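You operate a simulated robot arm through the tools that you are given. There is no shell and no other tool.

You are at the controls of a simulated robot arm. One attempt, no reset.

JOB
Strip the old joint out of the clamp block.
Fine: clamp ring back to LOOSE first; nut on the long grey mat, small ring in the small black tray, pipe back in the wide plywood rack.

The check looks at the end state, three seconds after you hand in, the way a careful person would. Anything else that was tipped, shoved, dropped, spilled or broken makes it a failure.

ROBOT AND FRAMES
A 6-joint arm with a two-finger parallel gripper, fixed in place. Base frame: the origin is at the foot of the arm, x ahead of it, y to its left, z up; the work surface is at about z = 0. Units: mm, degrees, N and s.
With the tool pointing down near the work surface it reaches from about 240 to 580 mm from the base axis. Its first joint turns from -166.0 to 166.0 degrees. Payload 1.5 kg.
The tool frame sits at the grasp point between the pads (the TCP): z along the fingers, y along the line on which they close. The tips reach 30 mm beyond it. Largest opening 80 mm; finger width 17, thickness 12; the body of the gripper, 40 by 82 mm, starts 80 mm behind the TCP.
Orientation is that of the tool frame in the base frame, as a unit quaternion [w, x, y, z]. With the fingers straight down and closing along the base's y, the tool's x points along the base's -x, its y along +y and its z along -z.

CONTROLS
- The arm moves only by the tool nudge_tool. Its argument "commands" is a list of rows, each a list of 7 numbers: the shift along the tool's x, y, z in m, then the turn, a rotation vector about the tool's x, y, z in degrees, then the gripper command, from -1 (fully open) to 1 (shut), values between in proportion. In form: [[x, y, z, wx, wy, wz, jaw], ...]. A call has 1 to 20 rows; each row is the pose to reach, as a shift and turn from the pose commanded when the call began, along the tool's axes at that moment. Rows are played at 5 a second. More than 50 mm and 8.6 degrees between two rows, or a gripper value outside its range, and nothing of the call is played. Where a pose cannot be reached the arm comes as near as it can. A force on the tool above 40 N (or 10 N above the force at the start of the call, whichever is more), or a blocked arm, ends the call early, and 0.2 s more pass. The fingers move at their own pace (about 72 mm/s each) and stop on an object; they squeeze with about 23 N. The grip force told is the motor's: it shows also when the fingers shut on nothing. Time passes only in rows, and 0.2 s behind the last, so rows that repeat a pose let the fingers close. It gives the time, the measured TCP pose, the force on the tool (base axes), the opening and the grip force at its end, in the units of the frame above (readings bear some noise), with the torque about the TCP (base axes, N m) and any sound that the robot's microphone picked up.
- Cameras (640 x 400 px; columns grow to the right, rows downward): "scene" is fixed at [400.3, -506, 741.1]; the picture's right is [0.69, 0.73, 0.00], its down [0.70, -0.65, -0.30] and it looks along [-0.22, 0.20, -0.95] (base axes); focal length 326 px, centre (320, 200). "wrist" rides on the gripper at [72, -7, -122] in the tool frame; the picture's right is [0.09, 1.00, 0.00], its down [-0.84, 0.08, -0.54] and it looks along [-0.54, 0.05, 0.84] (tool axes); focal length 238 px, centre (320, 200). There is no depth. A picture from a camera that has moved, and an enlarged one, comes with that camera's place and axes in the base frame and with its lens. The place of the scene camera against the robot may be out by one fixed shift of up to 12 mm in any direction.
- get_image(camera): a new picture of that camera. No time passes.
- zoom(camera, box): a new picture of the part [left, top, right, bottom] of that camera's present view, enlarged. No time passes.
- hand_in(): hands the job in; it is judged then, once.

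Nothing tells you positions but the pictures and the camera data. Unless the task says otherwise, let go and move clear before handing in.

The tools are called after "Emit:" by a JSON object that holds its "fn" and its "kwargs". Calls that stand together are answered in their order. nudge_tool: Moves the arm, as the interface text tells. Its arguments: {"type":"object","properties":{"commands":{"type":"array"}},"required":["commands"]} The other tools are called the same way: get_image (camera) takes a picture; zoom (camera, box) takes an enlarged picture of a part of a camera's view; hand_in () hands the job in.

At the start:

```text
time: 0.0
ee_pos: [292.7, -299.4, 251.1]
ee_rot: [0.0, 0.002, 1.0, 0.0]
ft_force: [-0.3, 0.2, 1.0]
torque: [-0.01, -0.05, 0.01]
grip_width: 80.1
gripper_force: 0.1
```

scene: 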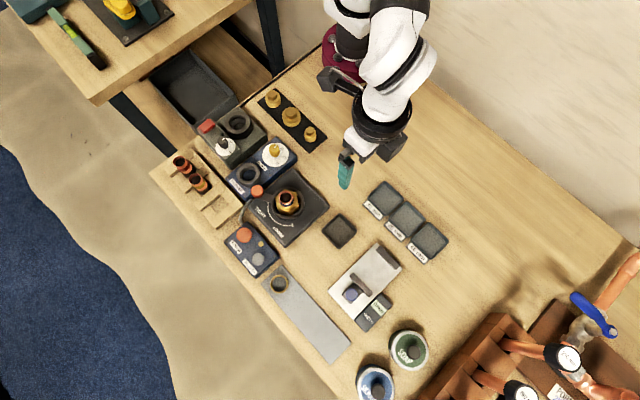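
wrist: 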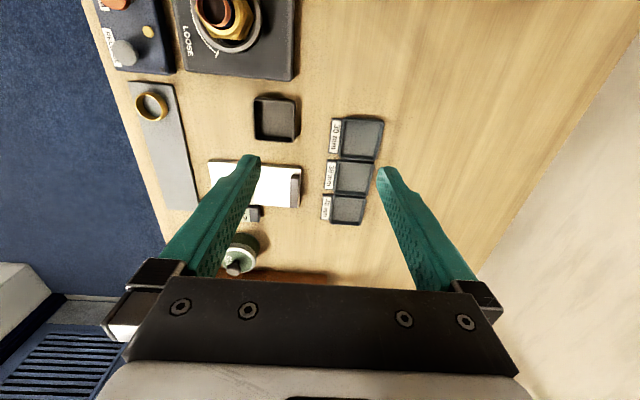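

I see a workbench with a clamp block (brass fitting in it), a long grey mat with a ring on it, a small black tray and plywood racks. I'll look closer before moving.

Emit:
{"fn": "zoom", "kwargs": {"camera": "scene", "box": [230, 160, 350, 235]}}

Emit:
{"fn": "zoom", "kwargs": {"camera": "scene", "box": [140, 80, 300, 230]}}

Emit:
{"fn": "zoom", "kwargs": {"camera": "scene", "box": [220, 210, 420, 370]}}

Emit:
{"fn": "zoom", "kwargs": {"camera": "scene", "box": [340, 240, 640, 400]}}

Emit:
{"fn": "zoom", "kwargs": {"camera": "wrist", "box": [90, 0, 310, 150]}}

```text
5.33 times, centred on (290, 198) of scene
camera zoom: at [400.3, -506.0, 741.1], right [0.69, 0.73, 0.0], down [0.7, -0.65, -0.3], along [-0.22, 0.2, -0.95], focal length 1737 px, centre (480, 213)
```

zoom: 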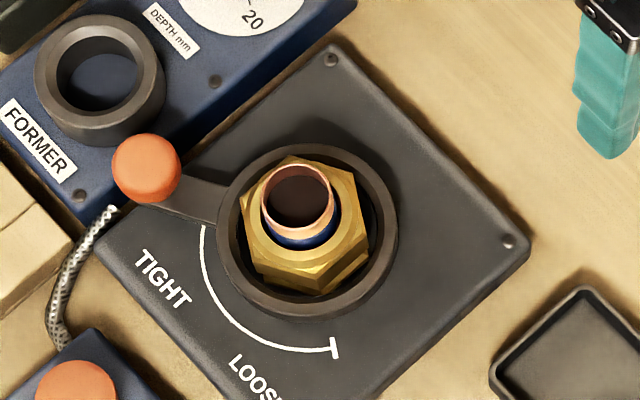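

```text
2.67 times, centred on (220, 155) of scene
camera zoom: at [400.3, -506.0, 741.1], right [0.69, 0.73, 0.0], down [0.7, -0.65, -0.3], along [-0.22, 0.2, -0.95], focal length 868 px, centre (587, 320)
```

zoom: 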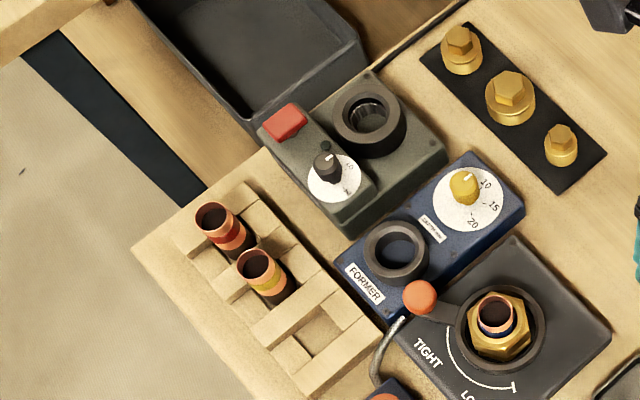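

```text
2.50 times, centred on (320, 290) of scene
camera zoom: at [400.3, -506.0, 741.1], right [0.69, 0.73, 0.0], down [0.7, -0.65, -0.3], along [-0.22, 0.2, -0.95], focal length 814 px, centre (320, -25)
```

zoom: 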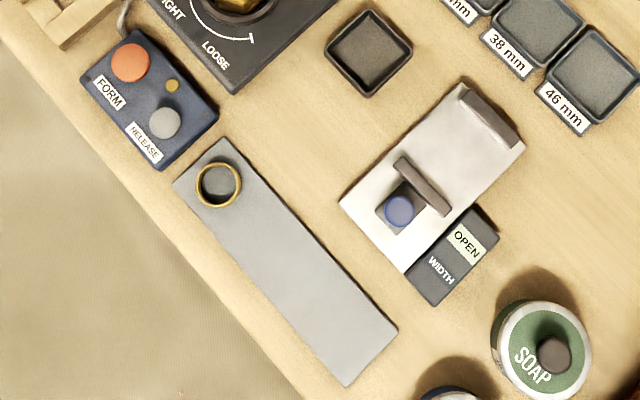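

```text
2.13 times, centred on (490, 320) of scene
camera zoom: at [400.3, -506.0, 741.1], right [0.69, 0.73, 0.0], down [0.7, -0.65, -0.3], along [-0.22, 0.2, -0.95], focal length 695 px, centre (-43, -56)
```

zoom: 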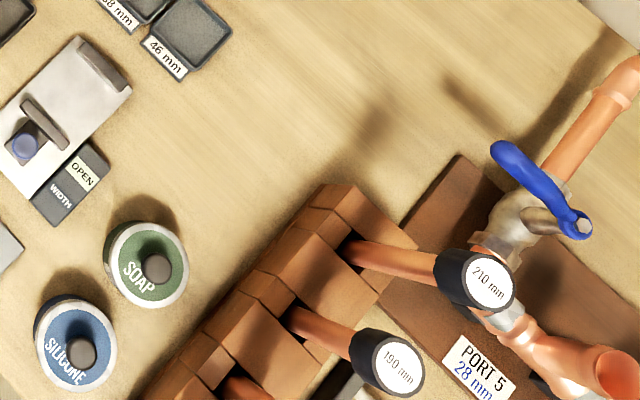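

```text
2.67 times, centred on (200, 75) of wrist
camera zoom: at [220.5, -305.6, 373.4], right [-0.09, 1.0, 0.0], down [0.84, 0.08, 0.54], along [0.54, 0.05, -0.84], focal length 636 px, centre (640, 533)
```

zoom: 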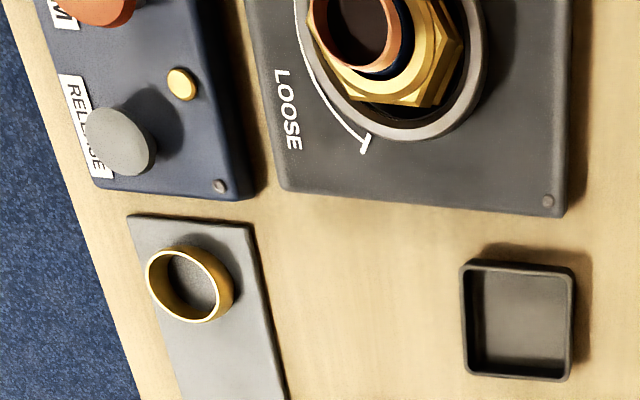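

The clamp lever points to TIGHT. The joint (nut and a pipe with a blue band) sits at about (195, -415), and a gold ring already lies on the grey mat. I'll move the wrist camera over the clamp to look from above.

Emit:
{"fn": "nudge_tool", "kwargs": {"commands": [[0.03, -0.035, 0, 0, 0, 0, -1], [0.06, -0.075, 0, 0, 0, 0, -1], [0.093, -0.115, 0, 0, 0, 0, -1], [0.093, -0.115, 0, 0, 0, 0, -1]]}}

Emit:
{"fn": "get_image", "kwargs": {"camera": "wrist"}}

Emit:
{"fn": "zoom", "kwargs": {"camera": "wrist", "box": [240, 40, 400, 160]}}

Emit:
{"fn": "zoom", "kwargs": {"camera": "wrist", "box": [60, 0, 260, 160]}}

```text
refused: row 3 steps farther than a row can; nothing moved
```

```text
taken
camera wrist: at [220.5, -305.6, 373.4], right [-0.09, 1.0, 0.0], down [0.84, 0.08, 0.54], along [0.54, 0.05, -0.84], focal length 238 px, centre (320, 200)
```

wrist: 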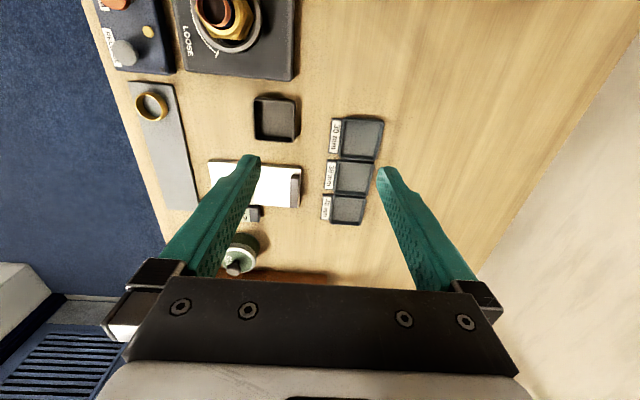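

```text
3.33 times, centred on (320, 100) of wrist
camera zoom: at [220.5, -305.6, 373.4], right [-0.09, 1.0, 0.0], down [0.84, 0.08, 0.54], along [0.54, 0.05, -0.84], focal length 794 px, centre (320, 533)
```

zoom: 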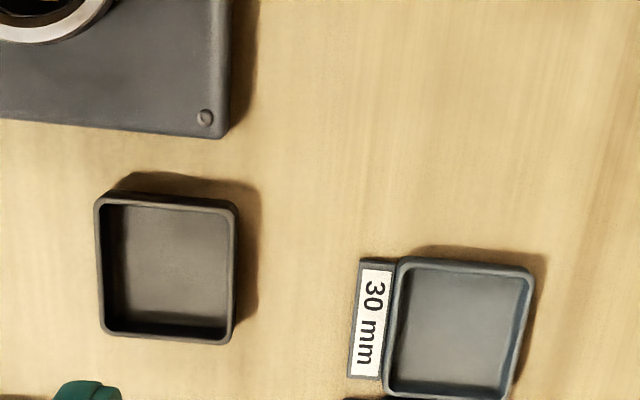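

```text
2.50 times, centred on (160, 80) of wrist
camera zoom: at [220.5, -305.6, 373.4], right [-0.09, 1.0, 0.0], down [0.84, 0.08, 0.54], along [0.54, 0.05, -0.84], focal length 596 px, centre (720, 500)
```

zoom: 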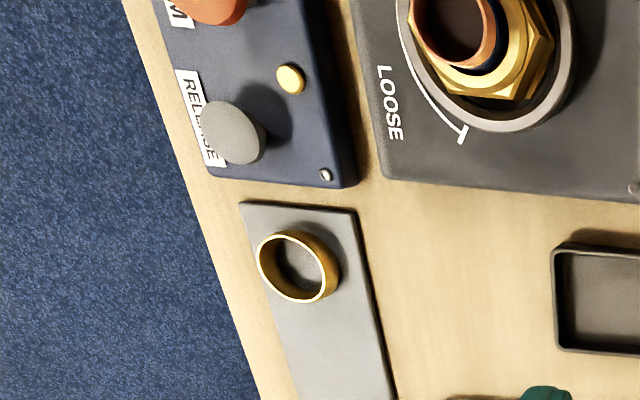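

The third step was just over 50 mm, so nothing moved. I'll repeat it with smaller steps.

Emit:
{"fn": "nudge_tool", "kwargs": {"commands": [[0.025, -0.03, 0, 0, 0, 0, -1], [0.05, -0.06, 0, 0, 0, 0, -1], [0.075, -0.09, 0, 0, 0, 0, -1], [0.093, -0.115, 0, 0, 0, 0, -1], [0.093, -0.115, 0, 0, 0, 0, -1]]}}

Emit:
{"fn": "get_image", "kwargs": {"camera": "wrist"}}

Emit:
{"fn": "zoom", "kwargs": {"camera": "wrist", "box": [240, 40, 400, 160]}}

Emit:
{"fn": "zoom", "kwargs": {"camera": "wrist", "box": [100, 0, 340, 150]}}

```text
time: 1.2
ee_pos: [198.5, -416.2, 251.6]
ee_rot: [0.0, 0.002, 1.0, 0.0]
ft_force: [-0.5, -0.7, -0.2]
torque: [0.02, -0.02, 0.0]
grip_width: 80.0
gripper_force: 0.1
```

```text
taken
camera wrist: at [126.4, -421.1, 373.5], right [-0.09, 1.0, 0.0], down [0.84, 0.08, 0.54], along [0.54, 0.05, -0.84], focal length 238 px, centre (320, 200)
```

wrist: 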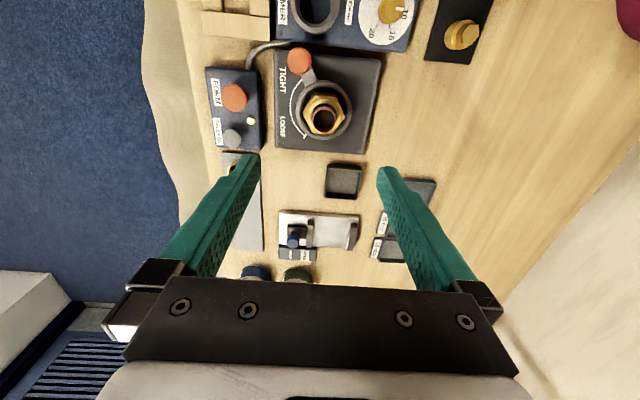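

```text
3.33 times, centred on (320, 100) of wrist
camera zoom: at [126.4, -421.1, 373.5], right [-0.09, 1.0, 0.0], down [0.84, 0.08, 0.54], along [0.54, 0.05, -0.84], focal length 794 px, centre (320, 533)
```

zoom: 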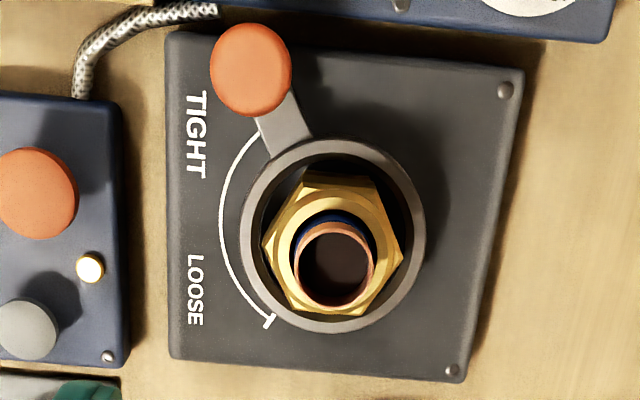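

```text
2.67 times, centred on (220, 75) of wrist
camera zoom: at [126.4, -421.1, 373.5], right [-0.09, 1.0, 0.0], down [0.84, 0.08, 0.54], along [0.54, 0.05, -0.84], focal length 636 px, centre (587, 533)
```

zoom: 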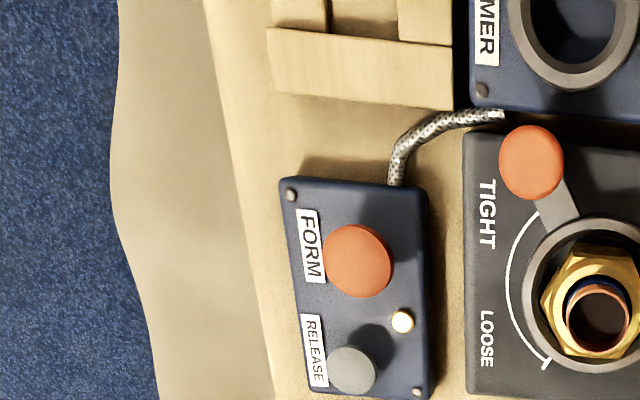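

The ring centre is about (198, -410), the pipe top about z=75, and the lever knob near (142, -443). I'll take another viewpoint to fix heights.

Emit:
{"fn": "nudge_tool", "kwargs": {"commands": [[0.04, 0, 0, 0, 0, 0, -1], [0.08, 0.0, 0, 0, 0, 0, -1], [0.1, 0.0, 0, 0, 0, 0, -1], [0.1, 0, 0, 0, 0, 0, -1]]}}

Emit:
{"fn": "get_image", "kwargs": {"camera": "wrist"}}

Emit:
{"fn": "zoom", "kwargs": {"camera": "wrist", "box": [240, 90, 400, 190]}}

Emit:
{"fn": "zoom", "kwargs": {"camera": "wrist", "box": [160, 0, 400, 150]}}

```text
time: 2.2
ee_pos: [99.1, -414.6, 250.3]
ee_rot: [-0.001, 0.001, 1.0, 0.0]
ft_force: [0.5, 0.2, -1.1]
torque: [0.0, 0.0, -0.02]
grip_width: 80.0
gripper_force: 0.1
```

```text
taken
camera wrist: at [27.0, -420.2, 373.4], right [-0.09, 1.0, 0.0], down [0.84, 0.08, 0.54], along [0.54, 0.05, -0.84], focal length 238 px, centre (320, 200)
```

wrist: 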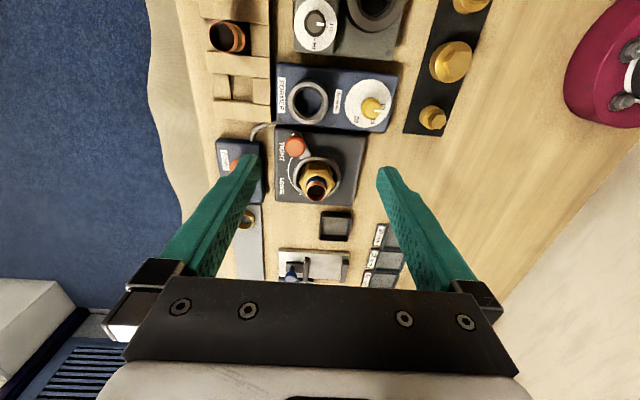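

```text
4.00 times, centred on (320, 140) of wrist
camera zoom: at [27.0, -420.2, 373.4], right [-0.09, 1.0, 0.0], down [0.84, 0.08, 0.54], along [0.54, 0.05, -0.84], focal length 953 px, centre (320, 440)
```

zoom: 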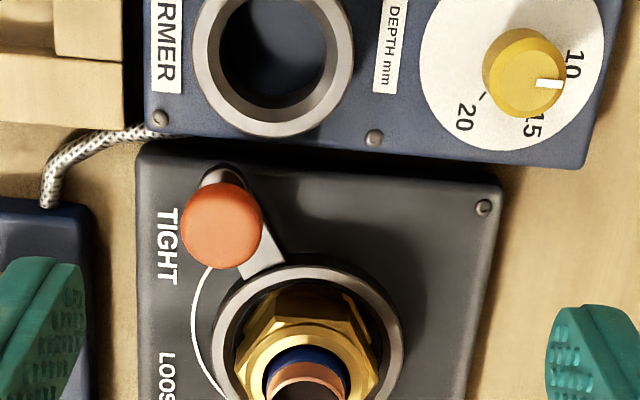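

```text
2.67 times, centred on (280, 75) of wrist
camera zoom: at [27.0, -420.2, 373.4], right [-0.09, 1.0, 0.0], down [0.84, 0.08, 0.54], along [0.54, 0.05, -0.84], focal length 636 px, centre (427, 533)
```

zoom: 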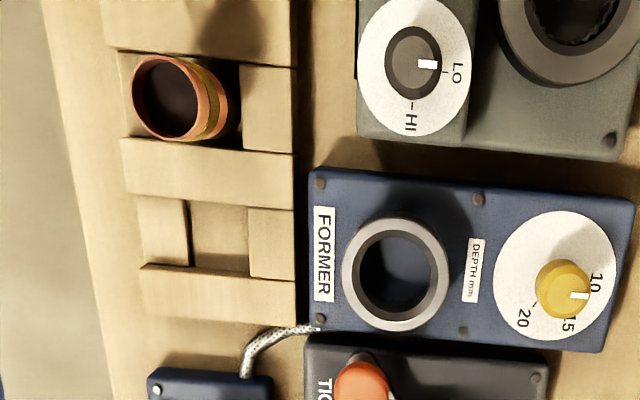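

I'll zoom on the pipe and the rack in this view for better triangulation.

Emit:
{"fn": "zoom", "kwargs": {"camera": "wrist", "box": [270, 150, 366, 210]}}

Emit:
{"fn": "zoom", "kwargs": {"camera": "wrist", "box": [190, 0, 290, 130]}}

```text
6.67 times, centred on (318, 180) of wrist
camera zoom: at [27.0, -420.2, 373.4], right [-0.09, 1.0, 0.0], down [0.84, 0.08, 0.54], along [0.54, 0.05, -0.84], focal length 1589 px, centre (333, 333)
```

zoom: 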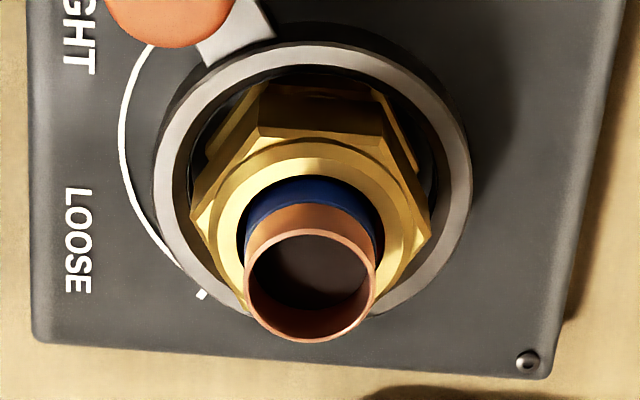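

```text
3.08 times, centred on (240, 65) of wrist
camera zoom: at [27.0, -420.2, 373.4], right [-0.09, 1.0, 0.0], down [0.84, 0.08, 0.54], along [0.54, 0.05, -0.84], focal length 733 px, centre (566, 615)
```

zoom: 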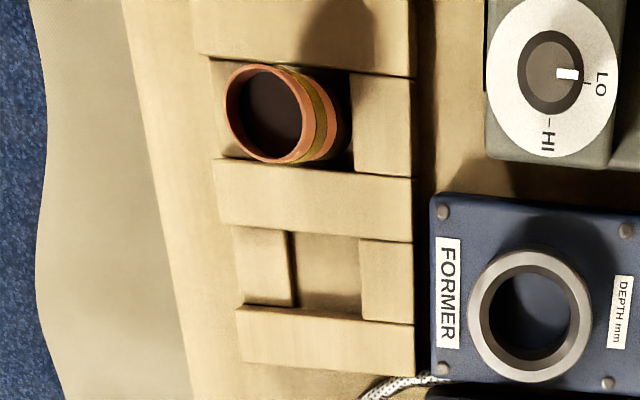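

The knob top is near (142.5, -443, 65), ring top z≈43, nut top z≈68 and pipe top z≈94 at (196, -409.5). The lever has to turn about 120° counter-clockwise, so I'll test in the air that the wrist can turn that far along with it.

Emit:
{"fn": "nudge_tool", "kwargs": {"commands": [[0, 0, 0, 0, 0, -8, -1], [0, 0, 0, 0, 0, -16, -1], [0, 0, 0, 0, 0, -24, -1], [0, 0, 0, 0, 0, -32, -1], [0, 0, 0, 0, 0, -40, -1], [0, 0, 0, 0, 0, -48, -1], [0, 0, 0, 0, 0, -56, -1], [0, 0, 0, 0, 0, -64, -1], [0, 0, 0, 0, 0, -72, -1], [0, 0, 0, 0, 0, -80, -1], [0, 0, 0, 0, 0, -88, -1], [0, 0, 0, 0, 0, -96, -1], [0, 0, 0, 0, 0, -104, -1], [0, 0, 0, 0, 0, -112, -1], [0, 0, 0, 0, 0, -120, -1], [0, 0, 0, 0, 0, -120, -1]]}}

Emit:
{"fn": "get_image", "kwargs": {"camera": "wrist"}}

Emit:
{"fn": "get_image", "kwargs": {"camera": "scene"}}

```text
time: 5.6
ee_pos: [182.4, -298.2, 134.6]
ee_rot: [0.064, 0.849, -0.525, 0.002]
ft_force: [-0.5, 0.2, 0.3]
torque: [0.0, -0.02, 0.01]
grip_width: 80.1
gripper_force: 0.1
out of reach, approached as far as the arm can: row 10, 11, 12, 13, 14, 15, 16
```

```text
taken
camera wrist: at [228.9, -345.8, 260.0], right [-0.85, -0.52, 0.11], down [-0.41, 0.77, 0.49], along [-0.34, 0.37, -0.87], focal length 238 px, centre (320, 200)
```

wrist: 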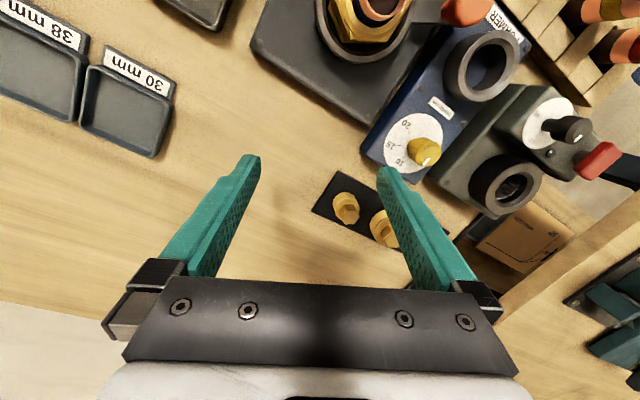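

```text
taken
```

scene: 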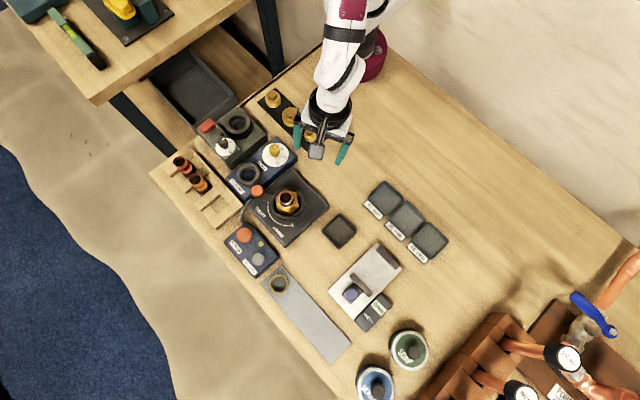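

The wrist hits a limit turning that way (it wandered off, but touched nothing). I'll turn back the other way, cautiously, checking where the commanded pose is.

Emit:
{"fn": "nudge_tool", "kwargs": {"commands": [[0, 0, 0, 0, 0, 4, -1]]}}

```text
time: 6.0
ee_pos: [182.7, -299.2, 135.4]
ee_rot: [0.064, 0.829, -0.555, 0.004]
ft_force: [-0.5, -0.1, -0.1]
torque: [0.02, -0.02, -0.01]
grip_width: 80.2
gripper_force: 0.0
```

The commanded pose follows the real one. I'll lift clear first, then level and unwind.

Emit:
{"fn": "nudge_tool", "kwargs": {"commands": [[0.003, 0.004, -0.038, 0, 0, 0, -1], [0.006, 0.008, -0.076, 0, 0, 0, -1], [0.009, 0.012, -0.114, 0, 0, 0, -1], [0.009, 0.012, -0.114, 0, 0, 8, -1], [0.009, 0.012, -0.114, 0, 0, 16, -1], [0.009, 0.012, -0.114, 0, 0, 24, -1], [0.009, 0.012, -0.114, 0, 0, 24, -1]]}}

```text
time: 7.6
ee_pos: [184.4, -299.1, 249.8]
ee_rot: [-0.062, -0.695, 0.716, -0.017]
ft_force: [0.2, 0.0, -1.1]
torque: [0.0, -0.02, 0.02]
grip_width: 80.0
gripper_force: 0.1
out of reach, approached as far as the arm can: row 2, 3
```

Emit:
{"fn": "nudge_tool", "kwargs": {"commands": [[0, 0, 0, 1.8, -3.2, 0, -1], [0, 0, 0, 3.5, -6.4, 0, -1], [0, 0, 0, 3.5, -6.4, 0, -1]]}}

```text
time: 8.4
ee_pos: [183.8, -300.1, 250.8]
ee_rot: [-0.001, -0.698, 0.716, 0.0]
ft_force: [-0.4, 0.1, -0.3]
torque: [-0.03, 0.0, 0.0]
grip_width: 79.9
gripper_force: 0.1
```

Level again. Now I'll rotate clockwise to find the other half of the wrist range, which also gives me a view from the far side.

Emit:
{"fn": "nudge_tool", "kwargs": {"commands": [[0, 0, 0, 0, 0, 8, -1], [0, 0, 0, 0, 0, 16, -1], [0, 0, 0, 0, 0, 24, -1], [0, 0, 0, 0, 0, 32, -1], [0, 0, 0, 0, 0, 40, -1], [0, 0, 0, 0, 0, 48, -1], [0, 0, 0, 0, 0, 56, -1], [0, 0, 0, 0, 0, 64, -1], [0, 0, 0, 0, 0, 72, -1], [0, 0, 0, 0, 0, 80, -1], [0, 0, 0, 0, 0, 88, -1], [0, 0, 0, 0, 0, 96, -1], [0, 0, 0, 0, 0, 104, -1], [0, 0, 0, 0, 0, 112, -1], [0, 0, 0, 0, 0, 120, -1], [0, 0, 0, 0, 0, 128, -1], [0, 0, 0, 0, 0, 136, -1], [0, 0, 0, 0, 0, 144, -1]]}}

Emit:
{"fn": "get_image", "kwargs": {"camera": "wrist"}}

```text
time: 12.2
ee_pos: [184.1, -300.4, 249.4]
ee_rot: [-0.001, 0.467, 0.884, 0.0]
ft_force: [-0.1, 0.5, 0.4]
torque: [-0.04, 0.02, 0.01]
grip_width: 79.8
gripper_force: 0.0
```

```text
taken
camera wrist: at [137.7, -244.4, 372.4], right [0.77, 0.64, 0.0], down [0.54, -0.65, 0.54], along [0.34, -0.42, -0.84], focal length 238 px, centre (320, 200)
```

wrist: 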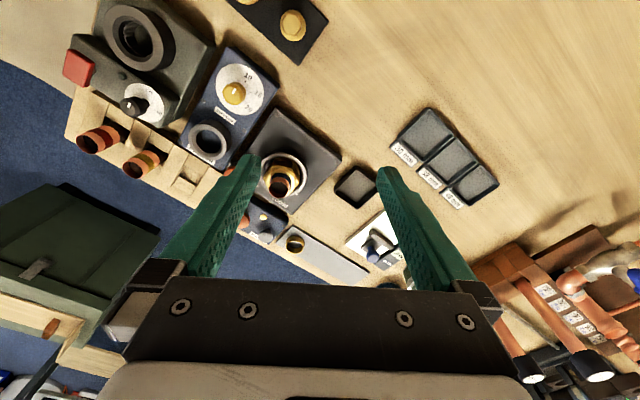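

Emit:
{"fn": "nudge_tool", "kwargs": {"commands": [[0, 0, 0, 0, 0, 8, -1], [0, 0, 0, 0, 0, 16, -1], [0, 0, 0, 0, 0, 24, -1], [0, 0, 0, 0, 0, 32, -1], [0, 0, 0, 0, 0, 40, -1], [0, 0, 0, 0, 0, 48, -1], [0, 0, 0, 0, 0, 56, -1], [0, 0, 0, 0, 0, 64, -1], [0, 0, 0, 0, 0, 72, -1], [0, 0, 0, 0, 0, 80, -1], [0, 0, 0, 0, 0, 88, -1], [0, 0, 0, 0, 0, 96, -1], [0, 0, 0, 0, 0, 104, -1], [0, 0, 0, 0, 0, 112, -1], [0, 0, 0, 0, 0, 112, -1]]}}

Emit:
{"fn": "get_image", "kwargs": {"camera": "wrist"}}

```text
time: 15.4
ee_pos: [183.3, -301.5, 248.9]
ee_rot: [0.001, 0.994, 0.107, -0.001]
ft_force: [-0.5, -0.2, -0.2]
torque: [-0.02, 0.0, -0.02]
grip_width: 79.9
gripper_force: 0.1
```

```text
taken
camera wrist: at [252.6, -278.1, 372.3], right [0.3, -0.95, 0.0], down [-0.8, -0.25, 0.54], along [-0.52, -0.17, -0.84], focal length 238 px, centre (320, 200)
```

wrist: 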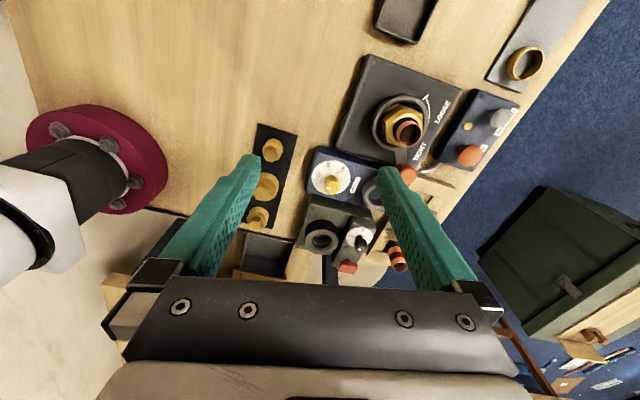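

Wrist is now at a good angle. I'll move above the lever knob with the jaws partly open at z=150 and check alignment.

Emit:
{"fn": "nudge_tool", "kwargs": {"commands": [[-0.0177, 0.0327, 0.0, 0, 0, 0, -0.4], [-0.0354, 0.0653, 0.01, 0, 0, 0, -0.4], [-0.053, 0.098, 0.04, 0, 0, 0, -0.4], [-0.0707, 0.1306, 0.07, 0, 0, 0, -0.4], [-0.0707, 0.1306, 0.1, 0, 0, 0, -0.4], [-0.0707, 0.1306, 0.1, 0, 0, 0, -0.4]]}}

Emit:
{"fn": "get_image", "kwargs": {"camera": "wrist"}}

Emit:
{"fn": "get_image", "kwargs": {"camera": "scene"}}

```text
time: 16.8
ee_pos: [142.6, -443.4, 149.2]
ee_rot: [0.0, 0.994, 0.109, -0.001]
ft_force: [0.1, -0.4, -0.5]
torque: [-0.03, 0.01, 0.01]
grip_width: 55.8
gripper_force: 0.1
```

```text
taken
camera wrist: at [211.5, -420.0, 271.6], right [0.3, -0.95, 0.0], down [-0.8, -0.26, 0.54], along [-0.52, -0.17, -0.84], focal length 238 px, centre (320, 200)
```

wrist: 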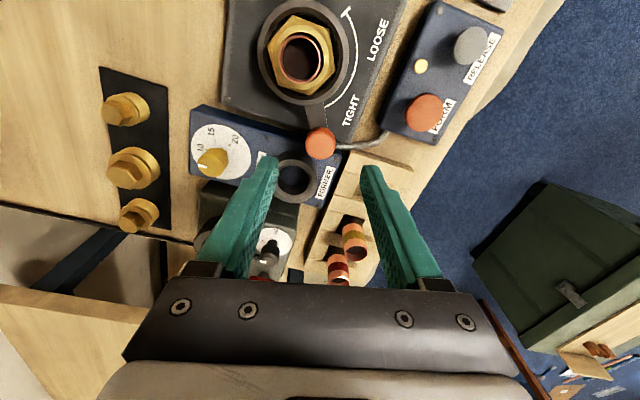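

```text
taken
```

scene: 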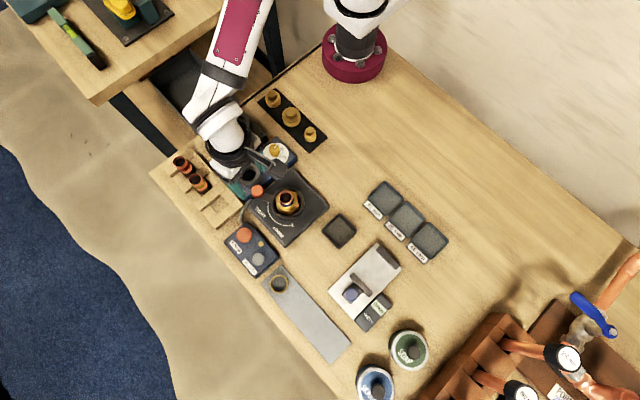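

The knob is centred between the fingers. Descending so the tips straddle the knob, then closing.

Emit:
{"fn": "nudge_tool", "kwargs": {"commands": [[0, 0, 0.03, 0, 0, 0, -0.4], [0, 0, 0.055, 0, 0, 0, -0.4], [0, 0, 0.07, 0, 0, 0, -0.4], [0, 0, 0.07, 0, 0, 0, -0.4]]}}

Emit:
{"fn": "get_image", "kwargs": {"camera": "wrist"}}

```text
time: 17.8
ee_pos: [143.2, -443.0, 78.7]
ee_rot: [0.0, 0.994, 0.108, -0.001]
ft_force: [-0.5, -0.9, 0.3]
torque: [0.0, 0.0, -0.02]
grip_width: 55.9
gripper_force: 0.1
```

```text
taken
camera wrist: at [212.0, -420.6, 201.8], right [0.3, -0.95, 0.0], down [-0.8, -0.26, 0.54], along [-0.52, -0.17, -0.84], focal length 238 px, centre (320, 200)
```

wrist: 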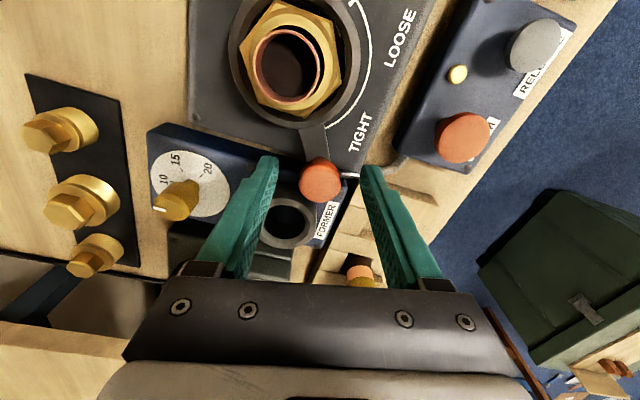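

Emit:
{"fn": "nudge_tool", "kwargs": {"commands": [[0, 0, 0, 0, 0, 0, 0.1], [0, 0, 0, 0, 0, 0, 0.5], [0, 0, 0, 0, 0, 0, 1], [0, 0, 0, 0, 0, 0, 1]]}}

Emit:
{"fn": "get_image", "kwargs": {"camera": "wrist"}}

```text
time: 18.8
ee_pos: [143.7, -443.7, 79.8]
ee_rot: [0.001, 0.994, 0.109, -0.001]
ft_force: [1.2, -0.9, -2.1]
torque: [-0.04, -0.02, -0.04]
grip_width: 26.2
gripper_force: 37.0
```

```text
taken
camera wrist: at [212.0, -420.6, 202.0], right [0.3, -0.95, 0.0], down [-0.8, -0.26, 0.54], along [-0.52, -0.17, -0.84], focal length 238 px, centre (320, 200)
```

wrist: 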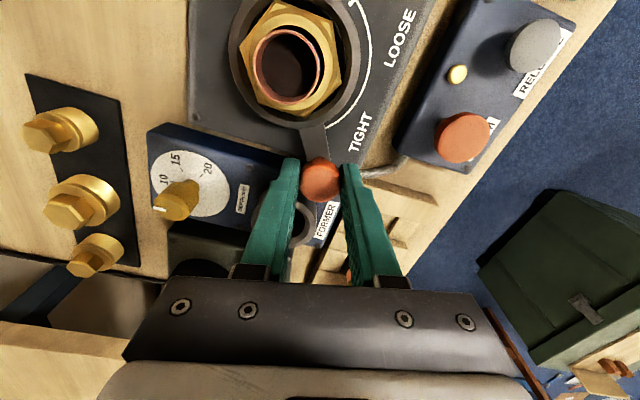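

Gripped the knob (26 mm). Now I turn it counter-clockwise in an arc about the ring centre, in stages.

Emit:
{"fn": "nudge_tool", "kwargs": {"commands": [[0.00249, 0.00617, 0, 0, 0, -6, 1], [0.00561, 0.01205, 0, 0, 0, -12, 1], [0.00933, 0.01758, 0, 0, 0, -18, 1], [0.01361, 0.02268, 0, 0, 0, -24, 1], [0.01839, 0.02731, 0, 0, 0, -30, 1]]}}

Emit:
{"fn": "get_image", "kwargs": {"camera": "wrist"}}

```text
time: 20.0
ee_pos: [166.5, -465.4, 80.9]
ee_rot: [0.0, 0.932, 0.363, -0.001]
ft_force: [-6.3, -5.1, -19.2]
torque: [-0.02, 0.01, 0.1]
grip_width: 26.1
gripper_force: 37.3
```

```text
taken
camera wrist: at [214.6, -412.2, 202.3], right [0.74, -0.67, 0.0], down [-0.56, -0.62, 0.54], along [-0.37, -0.4, -0.84], focal length 238 px, centre (320, 200)
```

wrist: 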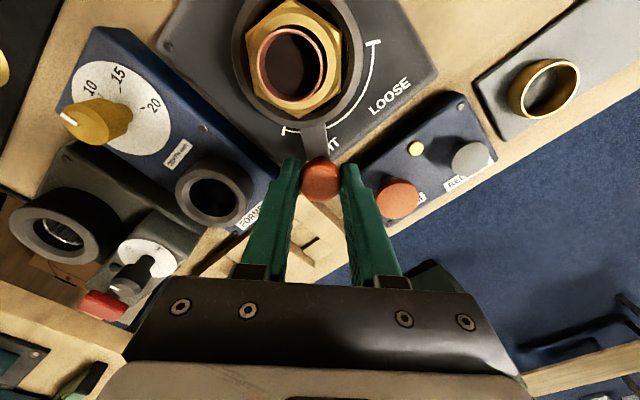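

The lever is turning. Same arc again for the next 30°.

Emit:
{"fn": "nudge_tool", "kwargs": {"commands": [[0.00249, 0.00617, 0.0003, 0, 0, -6, 1], [0.00561, 0.01205, 0.0006, 0, 0, -12, 1], [0.00933, 0.01758, 0.0006, 0, 0, -18, 1], [0.01361, 0.02268, 0.0006, 0, 0, -24, 1], [0.01839, 0.02731, 0.0006, 0, 0, -30, 1]]}}

Emit:
{"fn": "get_image", "kwargs": {"camera": "wrist"}}

```text
time: 21.2
ee_pos: [198.7, -473.8, 80.2]
ee_rot: [0.001, 0.806, 0.592, -0.001]
ft_force: [-1.3, -21.2, -7.6]
torque: [-0.64, 0.08, -0.02]
grip_width: 26.4
gripper_force: 37.4
```

```text
taken
camera wrist: at [213.7, -403.2, 202.6], right [0.98, -0.21, 0.0], down [-0.18, -0.82, 0.55], along [-0.11, -0.53, -0.84], focal length 238 px, centre (320, 200)
```

wrist: 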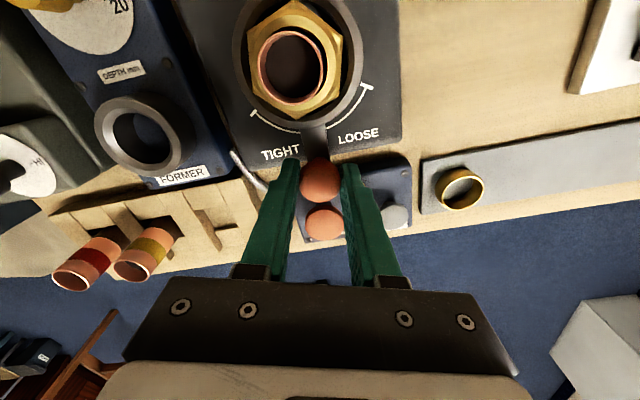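

Moving well, with a slight radial mismatch (about 20 N outward). I'll widen the arc by 1 mm and continue.

Emit:
{"fn": "nudge_tool", "kwargs": {"commands": [[0.0017, 0.0064, 0.0, 0, 0, -6, 1], [0.00461, 0.01235, 0.0, 0, 0, -12, 1], [0.00833, 0.01788, 0.0, 0, 0, -18, 1], [0.01261, 0.02298, 0.0, 0, 0, -24, 1], [0.01739, 0.02761, 0.0, 0, 0, -30, 1]]}}

Emit:
{"fn": "get_image", "kwargs": {"camera": "wrist"}}

```text
time: 22.4
ee_pos: [230.6, -466.3, 80.2]
ee_rot: [0.001, 0.625, 0.78, 0.0]
ft_force: [12.1, -22.0, -2.8]
torque: [-0.38, -0.26, -0.06]
grip_width: 26.3
gripper_force: 37.3
```

```text
taken
camera wrist: at [208.2, -396.7, 202.8], right [0.95, 0.31, 0.0], down [0.26, -0.8, 0.54], along [0.17, -0.52, -0.84], focal length 238 px, centre (320, 200)
```

wrist: 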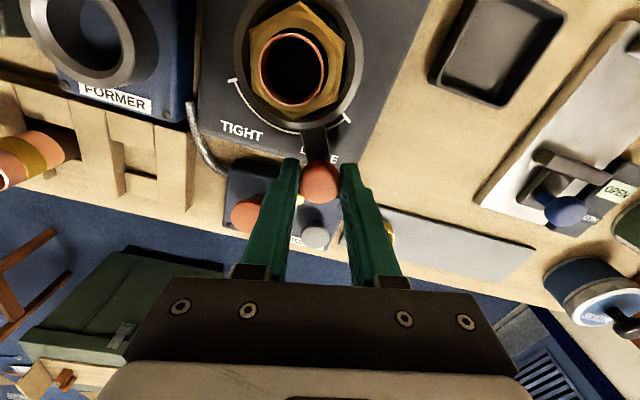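

Emit:
{"fn": "nudge_tool", "kwargs": {"commands": [[0.0009, 0.0067, 0.0, 0, 0, -6, 1], [0.00411, 0.01265, 0.0, 0, 0, -12, 1], [0.00783, 0.01808, 0.0, 0, 0, -18, 1], [0.01211, 0.02318, 0.0, 0, 0, -24, 1]]}}

Emit:
{"fn": "get_image", "kwargs": {"camera": "wrist"}}

```text
time: 23.4
ee_pos: [251.2, -449.2, 80.2]
ee_rot: [0.001, 0.449, 0.893, -0.002]
ft_force: [0.4, -1.5, 19.7]
torque: [-0.05, -0.03, 0.03]
grip_width: 26.3
gripper_force: 37.3
```

```text
taken
camera wrist: at [202.5, -394.2, 202.5], right [0.74, 0.67, 0.0], down [0.56, -0.62, 0.54], along [0.36, -0.41, -0.84], focal length 238 px, centre (320, 200)
```

wrist: 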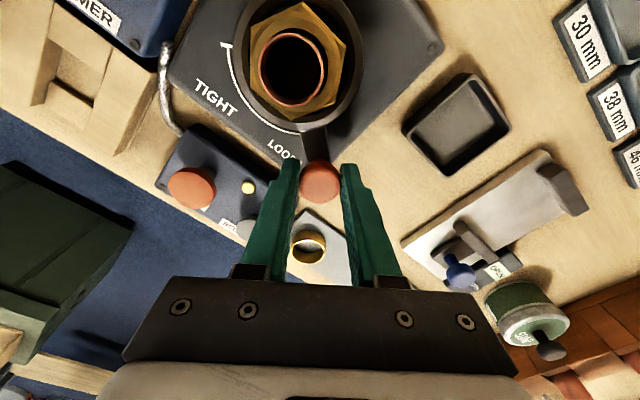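

Emit:
{"fn": "nudge_tool", "kwargs": {"commands": [[0.0012, 0.0031, 0.0, 0, 0, -3, 1], [0.0025, 0.0062, 0.0, 0, 0, -6, 1]]}}

Emit:
{"fn": "zoom", "kwargs": {"camera": "wrist", "box": [200, 0, 440, 200]}}

Emit:
{"fn": "zoom", "kwargs": {"camera": "scene", "box": [230, 160, 350, 235]}}

```text
time: 24.0
ee_pos: [253.7, -443.7, 80.9]
ee_rot: [0.0, 0.403, 0.915, -0.001]
ft_force: [12.5, -7.9, 13.2]
torque: [0.01, -0.07, 0.03]
grip_width: 26.4
gripper_force: 37.3
```

```text
2.00 times, centred on (320, 100) of wrist
camera zoom: at [200.7, -393.8, 202.3], right [0.67, 0.74, 0.0], down [0.62, -0.56, 0.54], along [0.4, -0.37, -0.84], focal length 477 px, centre (320, 400)
```

zoom: 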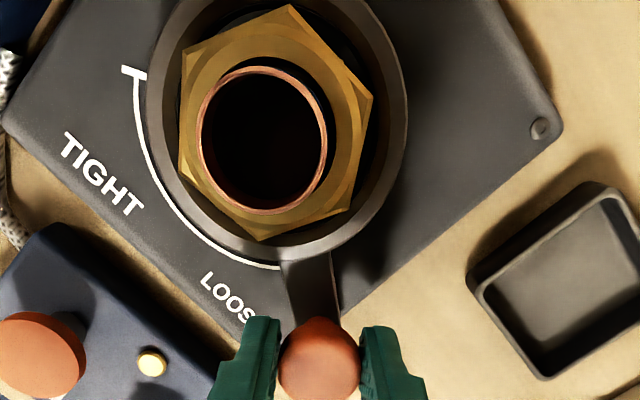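

```text
5.33 times, centred on (290, 198) of scene
camera zoom: at [400.3, -506.0, 741.1], right [0.69, 0.73, 0.0], down [0.7, -0.65, -0.3], along [-0.22, 0.2, -0.95], focal length 1737 px, centre (480, 213)
```

zoom: 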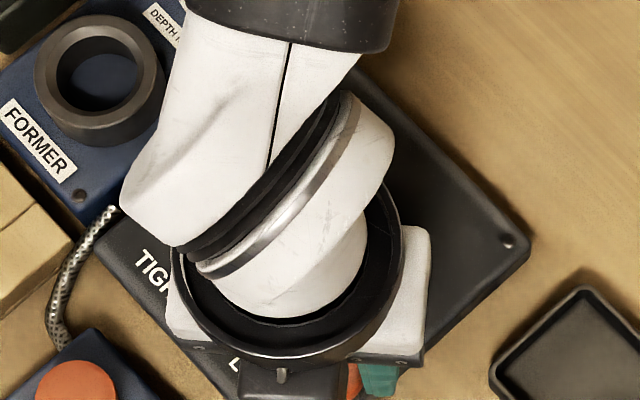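

The lever is at about -30°, right on the LOOSE tick. I'll nudge 3° further to feel for the end stop.

Emit:
{"fn": "nudge_tool", "kwargs": {"commands": [[0.0002, 0.0035, 0.0, 0, 0, -3, 1], [0.0002, 0.0035, 0.0, 0, 0, -3, 1]]}}

```text
time: 24.6
ee_pos: [254.0, -440.4, 80.0]
ee_rot: [0.0, 0.378, 0.926, -0.003]
ft_force: [-2.3, -17.3, 11.9]
torque: [-0.52, -0.22, 0.06]
grip_width: 26.2
gripper_force: 37.1
```

I feel the end stop, so the lever is at LOOSE. Releasing and lifting.

Emit:
{"fn": "nudge_tool", "kwargs": {"commands": [[0.0001, 0.0017, 0, 0, 0, -2, 0.0], [0.0001, 0.0017, 0, 0, 0, -2, -0.3], [0.0001, 0.0017, 0, 0, 0, -2, -0.3], [0.0001, 0.0017, -0.03, 0, 0, -2, -0.3], [0.0001, 0.0017, -0.07, 0, 0, -2, -0.3], [0.0001, 0.0017, -0.11, 0, 0, -2, -0.3], [0.0001, 0.0017, -0.11, 0, 0, -2, -0.3]]}}

Emit:
{"fn": "get_image", "kwargs": {"camera": "wrist"}}

Emit:
{"fn": "zoom", "kwargs": {"camera": "wrist", "box": [220, 40, 380, 180]}}

```text
time: 26.2
ee_pos: [256.1, -439.9, 189.6]
ee_rot: [-0.002, 0.364, 0.931, -0.001]
ft_force: [-0.4, -0.1, -0.3]
torque: [0.0, -0.04, -0.02]
grip_width: 52.0
gripper_force: 0.1
```

```text
taken
camera wrist: at [198.4, -395.5, 312.6], right [0.61, 0.8, 0.0], down [0.67, -0.51, 0.54], along [0.43, -0.33, -0.84], focal length 238 px, centre (320, 200)
```

wrist: 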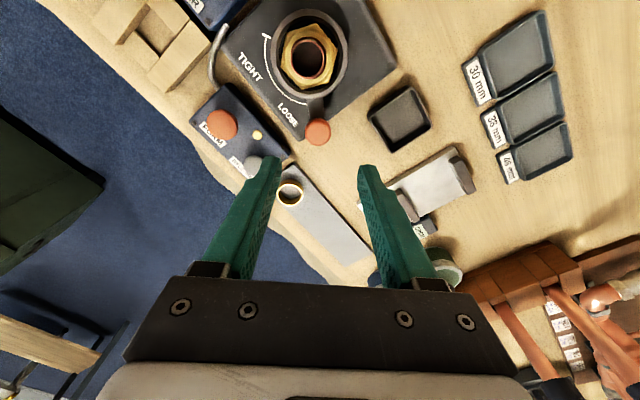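

```text
2.86 times, centred on (300, 110) of wrist
camera zoom: at [198.4, -395.5, 312.6], right [0.61, 0.8, 0.0], down [0.67, -0.51, 0.54], along [0.43, -0.33, -0.84], focal length 681 px, centre (377, 457)
```

zoom: 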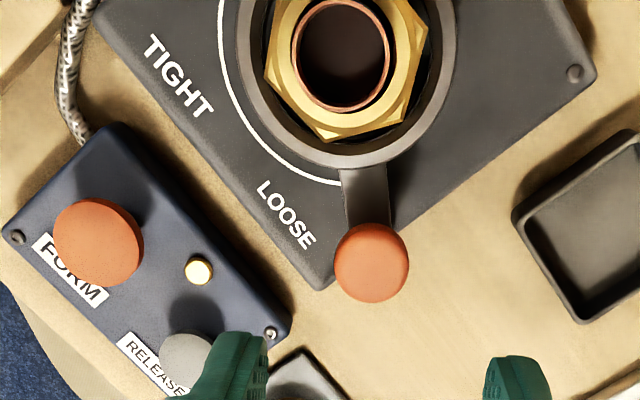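

The lever sits at LOOSE. The nut's hex now has flats with normals near 36°, so I'll move over it with the jaws open and square to those flats.

Emit:
{"fn": "nudge_tool", "kwargs": {"commands": [[0.03, -0.008, 0, 0, 0, 4, -1], [0.05, -0.014, 0, 0, 0, 8, -1], [0.0628, -0.0175, 0, 0, 0, 11.3, -1], [0.0628, -0.0175, 0, 0, 0, 11.3, -1]]}}

Emit:
{"fn": "get_image", "kwargs": {"camera": "wrist"}}

Emit:
{"fn": "zoom", "kwargs": {"camera": "wrist", "box": [240, 80, 400, 200]}}

```text
time: 27.2
ee_pos: [198.0, -409.4, 190.2]
ee_rot: [0.0, 0.453, 0.891, -0.001]
ft_force: [-0.8, 0.7, -0.6]
torque: [-0.03, 0.04, -0.01]
grip_width: 80.1
gripper_force: 0.0
```

```text
taken
camera wrist: at [151.0, -354.6, 311.7], right [0.75, 0.66, 0.0], down [0.56, -0.63, 0.54], along [0.36, -0.41, -0.84], focal length 238 px, centre (320, 200)
```

wrist: 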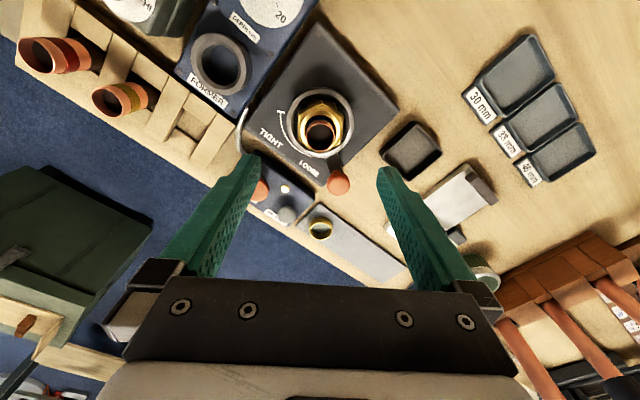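

```text
3.33 times, centred on (320, 140) of wrist
camera zoom: at [151.0, -354.6, 311.7], right [0.75, 0.66, 0.0], down [0.56, -0.63, 0.54], along [0.36, -0.41, -0.84], focal length 794 px, centre (320, 400)
```

zoom: 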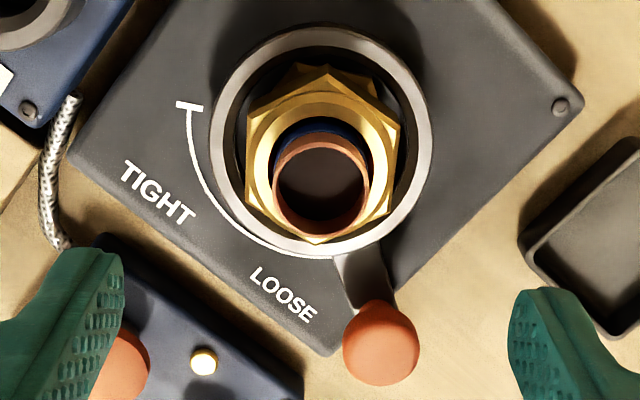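

Jaws are aligned with the flats. I'll descend until the tips are just above the clamp ring (TCP z≈77).

Emit:
{"fn": "nudge_tool", "kwargs": {"commands": [[0, 0, 0.04, 0, 0, 0, -1], [0, 0, 0.08, 0, 0, 0, -1], [0, 0, 0.1, 0, 0, 0, -1], [0, 0, 0.1127, 0, 0, 0, -1], [0, 0, 0.1127, 0, 0, 0, -1]]}}

Emit:
{"fn": "get_image", "kwargs": {"camera": "wrist"}}

Emit:
{"fn": "get_image", "kwargs": {"camera": "scene"}}

```text
time: 28.4
ee_pos: [198.2, -410.0, 76.9]
ee_rot: [0.0, 0.453, 0.892, 0.0]
ft_force: [0.7, 0.3, -0.2]
torque: [0.01, 0.01, 0.02]
grip_width: 79.7
gripper_force: 0.0
```

```text
taken
camera wrist: at [151.1, -354.8, 198.8], right [0.75, 0.66, 0.0], down [0.56, -0.63, 0.54], along [0.36, -0.41, -0.84], focal length 238 px, centre (320, 200)
```

wrist: 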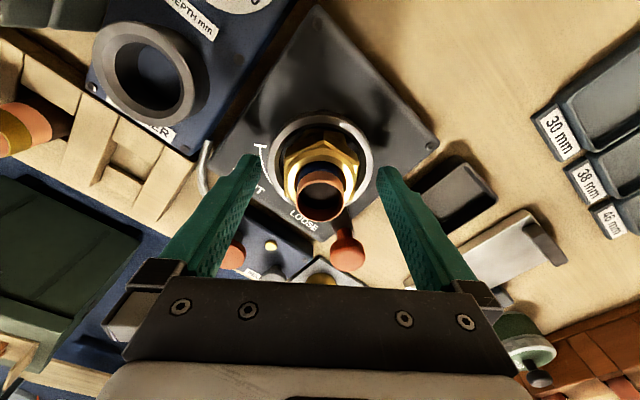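

```text
taken
```

scene: 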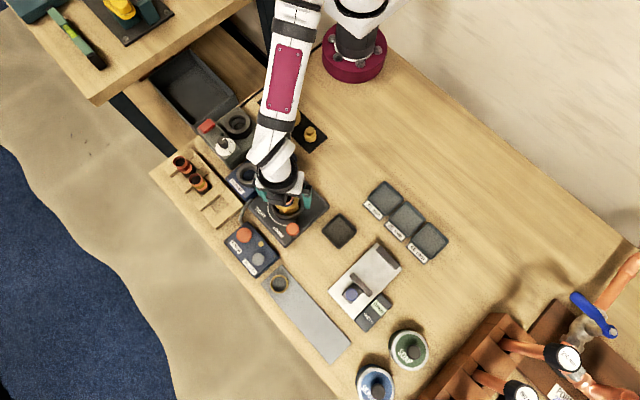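

I'll zoom in to measure heights of ring, nut and pipe relative to the finger tips.

Emit:
{"fn": "zoom", "kwargs": {"camera": "wrist", "box": [240, 90, 400, 240]}}

Emit:
{"fn": "zoom", "kwargs": {"camera": "scene", "box": [250, 180, 330, 240]}}

```text
2.67 times, centred on (320, 165) of wrist
camera zoom: at [151.1, -354.8, 198.8], right [0.75, 0.66, 0.0], down [0.56, -0.63, 0.54], along [0.36, -0.41, -0.84], focal length 636 px, centre (320, 293)
```

zoom: 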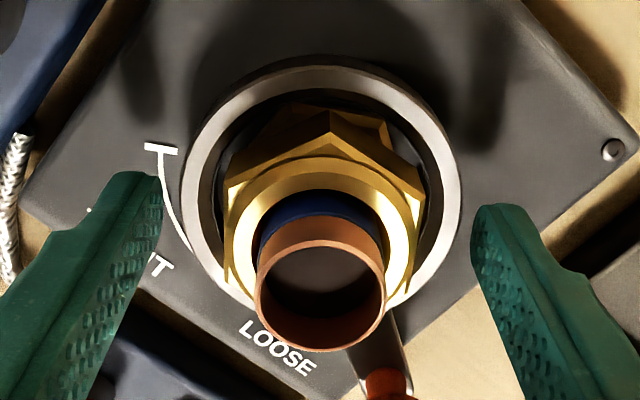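

```text
6.67 times, centred on (290, 210) of scene
camera zoom: at [400.3, -506.0, 741.1], right [0.69, 0.73, 0.0], down [0.7, -0.65, -0.3], along [-0.22, 0.2, -0.95], focal length 2171 px, centre (520, 133)
```

zoom: 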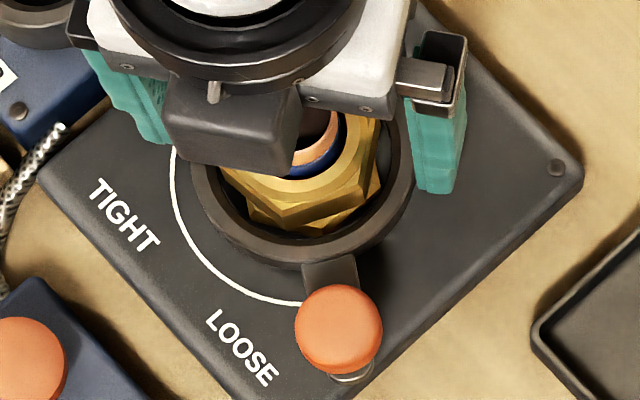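

By these views the ring top is about z 36–46 and the nut top about 60, so the tips at 47 should catch the hex flats. I'll close and check the width.

Emit:
{"fn": "nudge_tool", "kwargs": {"commands": [[0, 0, 0, 0, 0, 0, -0.5], [0, 0, 0, 0, 0, 0, -0.2], [0, 0, 0, 0, 0, 0, 0.2], [0, 0, 0, 0, 0, 0, 1], [0, 0, 0, 0, 0, 0, 1]]}}

Emit:
{"fn": "zoom", "kwargs": {"camera": "wrist", "box": [240, 90, 400, 240]}}

Emit:
{"fn": "zoom", "kwargs": {"camera": "scene", "box": [250, 180, 330, 240]}}

```text
time: 29.6
ee_pos: [199.7, -409.6, 76.6]
ee_rot: [-0.001, 0.453, 0.892, 0.0]
ft_force: [-0.1, 3.3, 1.7]
torque: [0.06, 0.04, -0.03]
grip_width: 48.7
gripper_force: 22.9
```

```text
2.67 times, centred on (320, 165) of wrist
camera zoom: at [151.1, -354.8, 199.0], right [0.75, 0.66, 0.0], down [0.56, -0.63, 0.54], along [0.36, -0.41, -0.84], focal length 636 px, centre (320, 293)
```

zoom: 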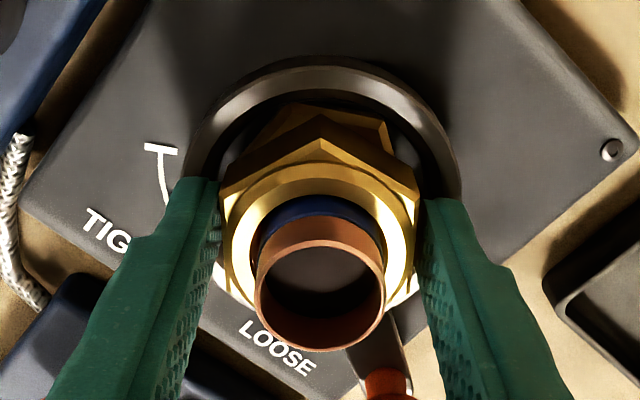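

```text
6.67 times, centred on (290, 210) of scene
camera zoom: at [400.3, -506.0, 741.1], right [0.69, 0.73, 0.0], down [0.7, -0.65, -0.3], along [-0.22, 0.2, -0.95], focal length 2171 px, centre (520, 133)
```

zoom: 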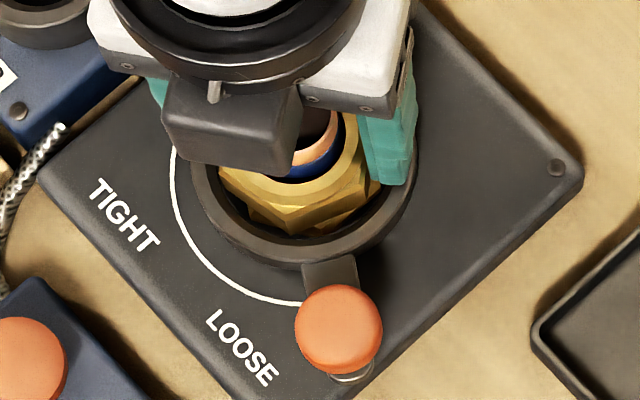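

Emit:
{"fn": "zoom", "kwargs": {"camera": "wrist", "box": [280, 105, 360, 165]}}

Emit:
{"fn": "zoom", "kwargs": {"camera": "scene", "box": [270, 195, 305, 220]}}

Emit:
{"fn": "nudge_tool", "kwargs": {"commands": [[0, 0, 0, 0, 0, 0, 1], [0, 0, 0, 0, 0, 0, 1]]}}

```text
6.67 times, centred on (320, 135) of wrist
camera zoom: at [151.1, -354.8, 199.0], right [0.75, 0.66, 0.0], down [0.56, -0.63, 0.54], along [0.36, -0.41, -0.84], focal length 1589 px, centre (320, 633)
```

zoom: 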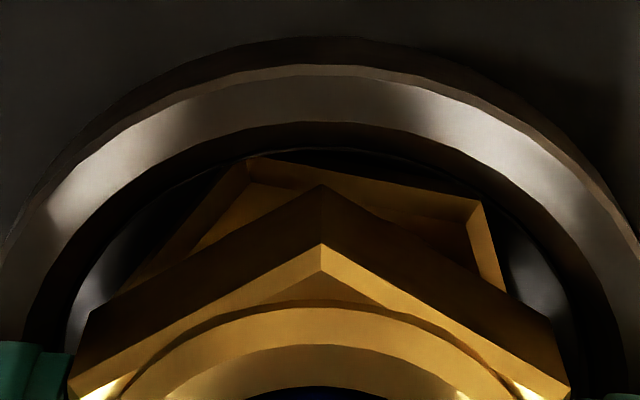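

```text
16.00 times, centred on (288, 208) of scene
camera zoom: at [400.3, -506.0, 741.1], right [0.69, 0.73, 0.0], down [0.7, -0.65, -0.3], along [-0.22, 0.2, -0.95], focal length 5211 px, centre (840, 80)
```

zoom: 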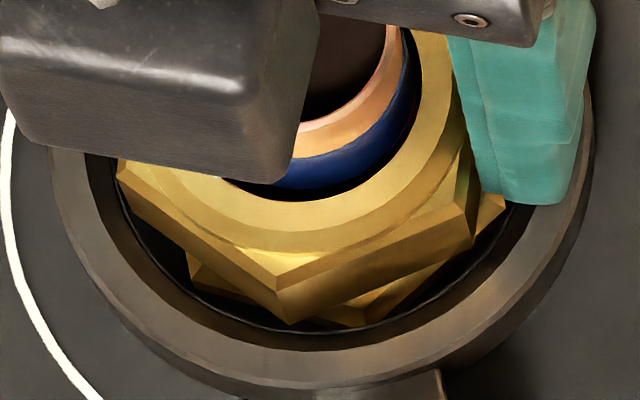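

```text
time: 30.2
ee_pos: [199.2, -409.4, 76.2]
ee_rot: [0.0, 0.454, 0.891, -0.001]
ft_force: [0.1, 3.5, 1.8]
torque: [0.12, 0.03, -0.04]
grip_width: 48.5
gripper_force: 22.5
```

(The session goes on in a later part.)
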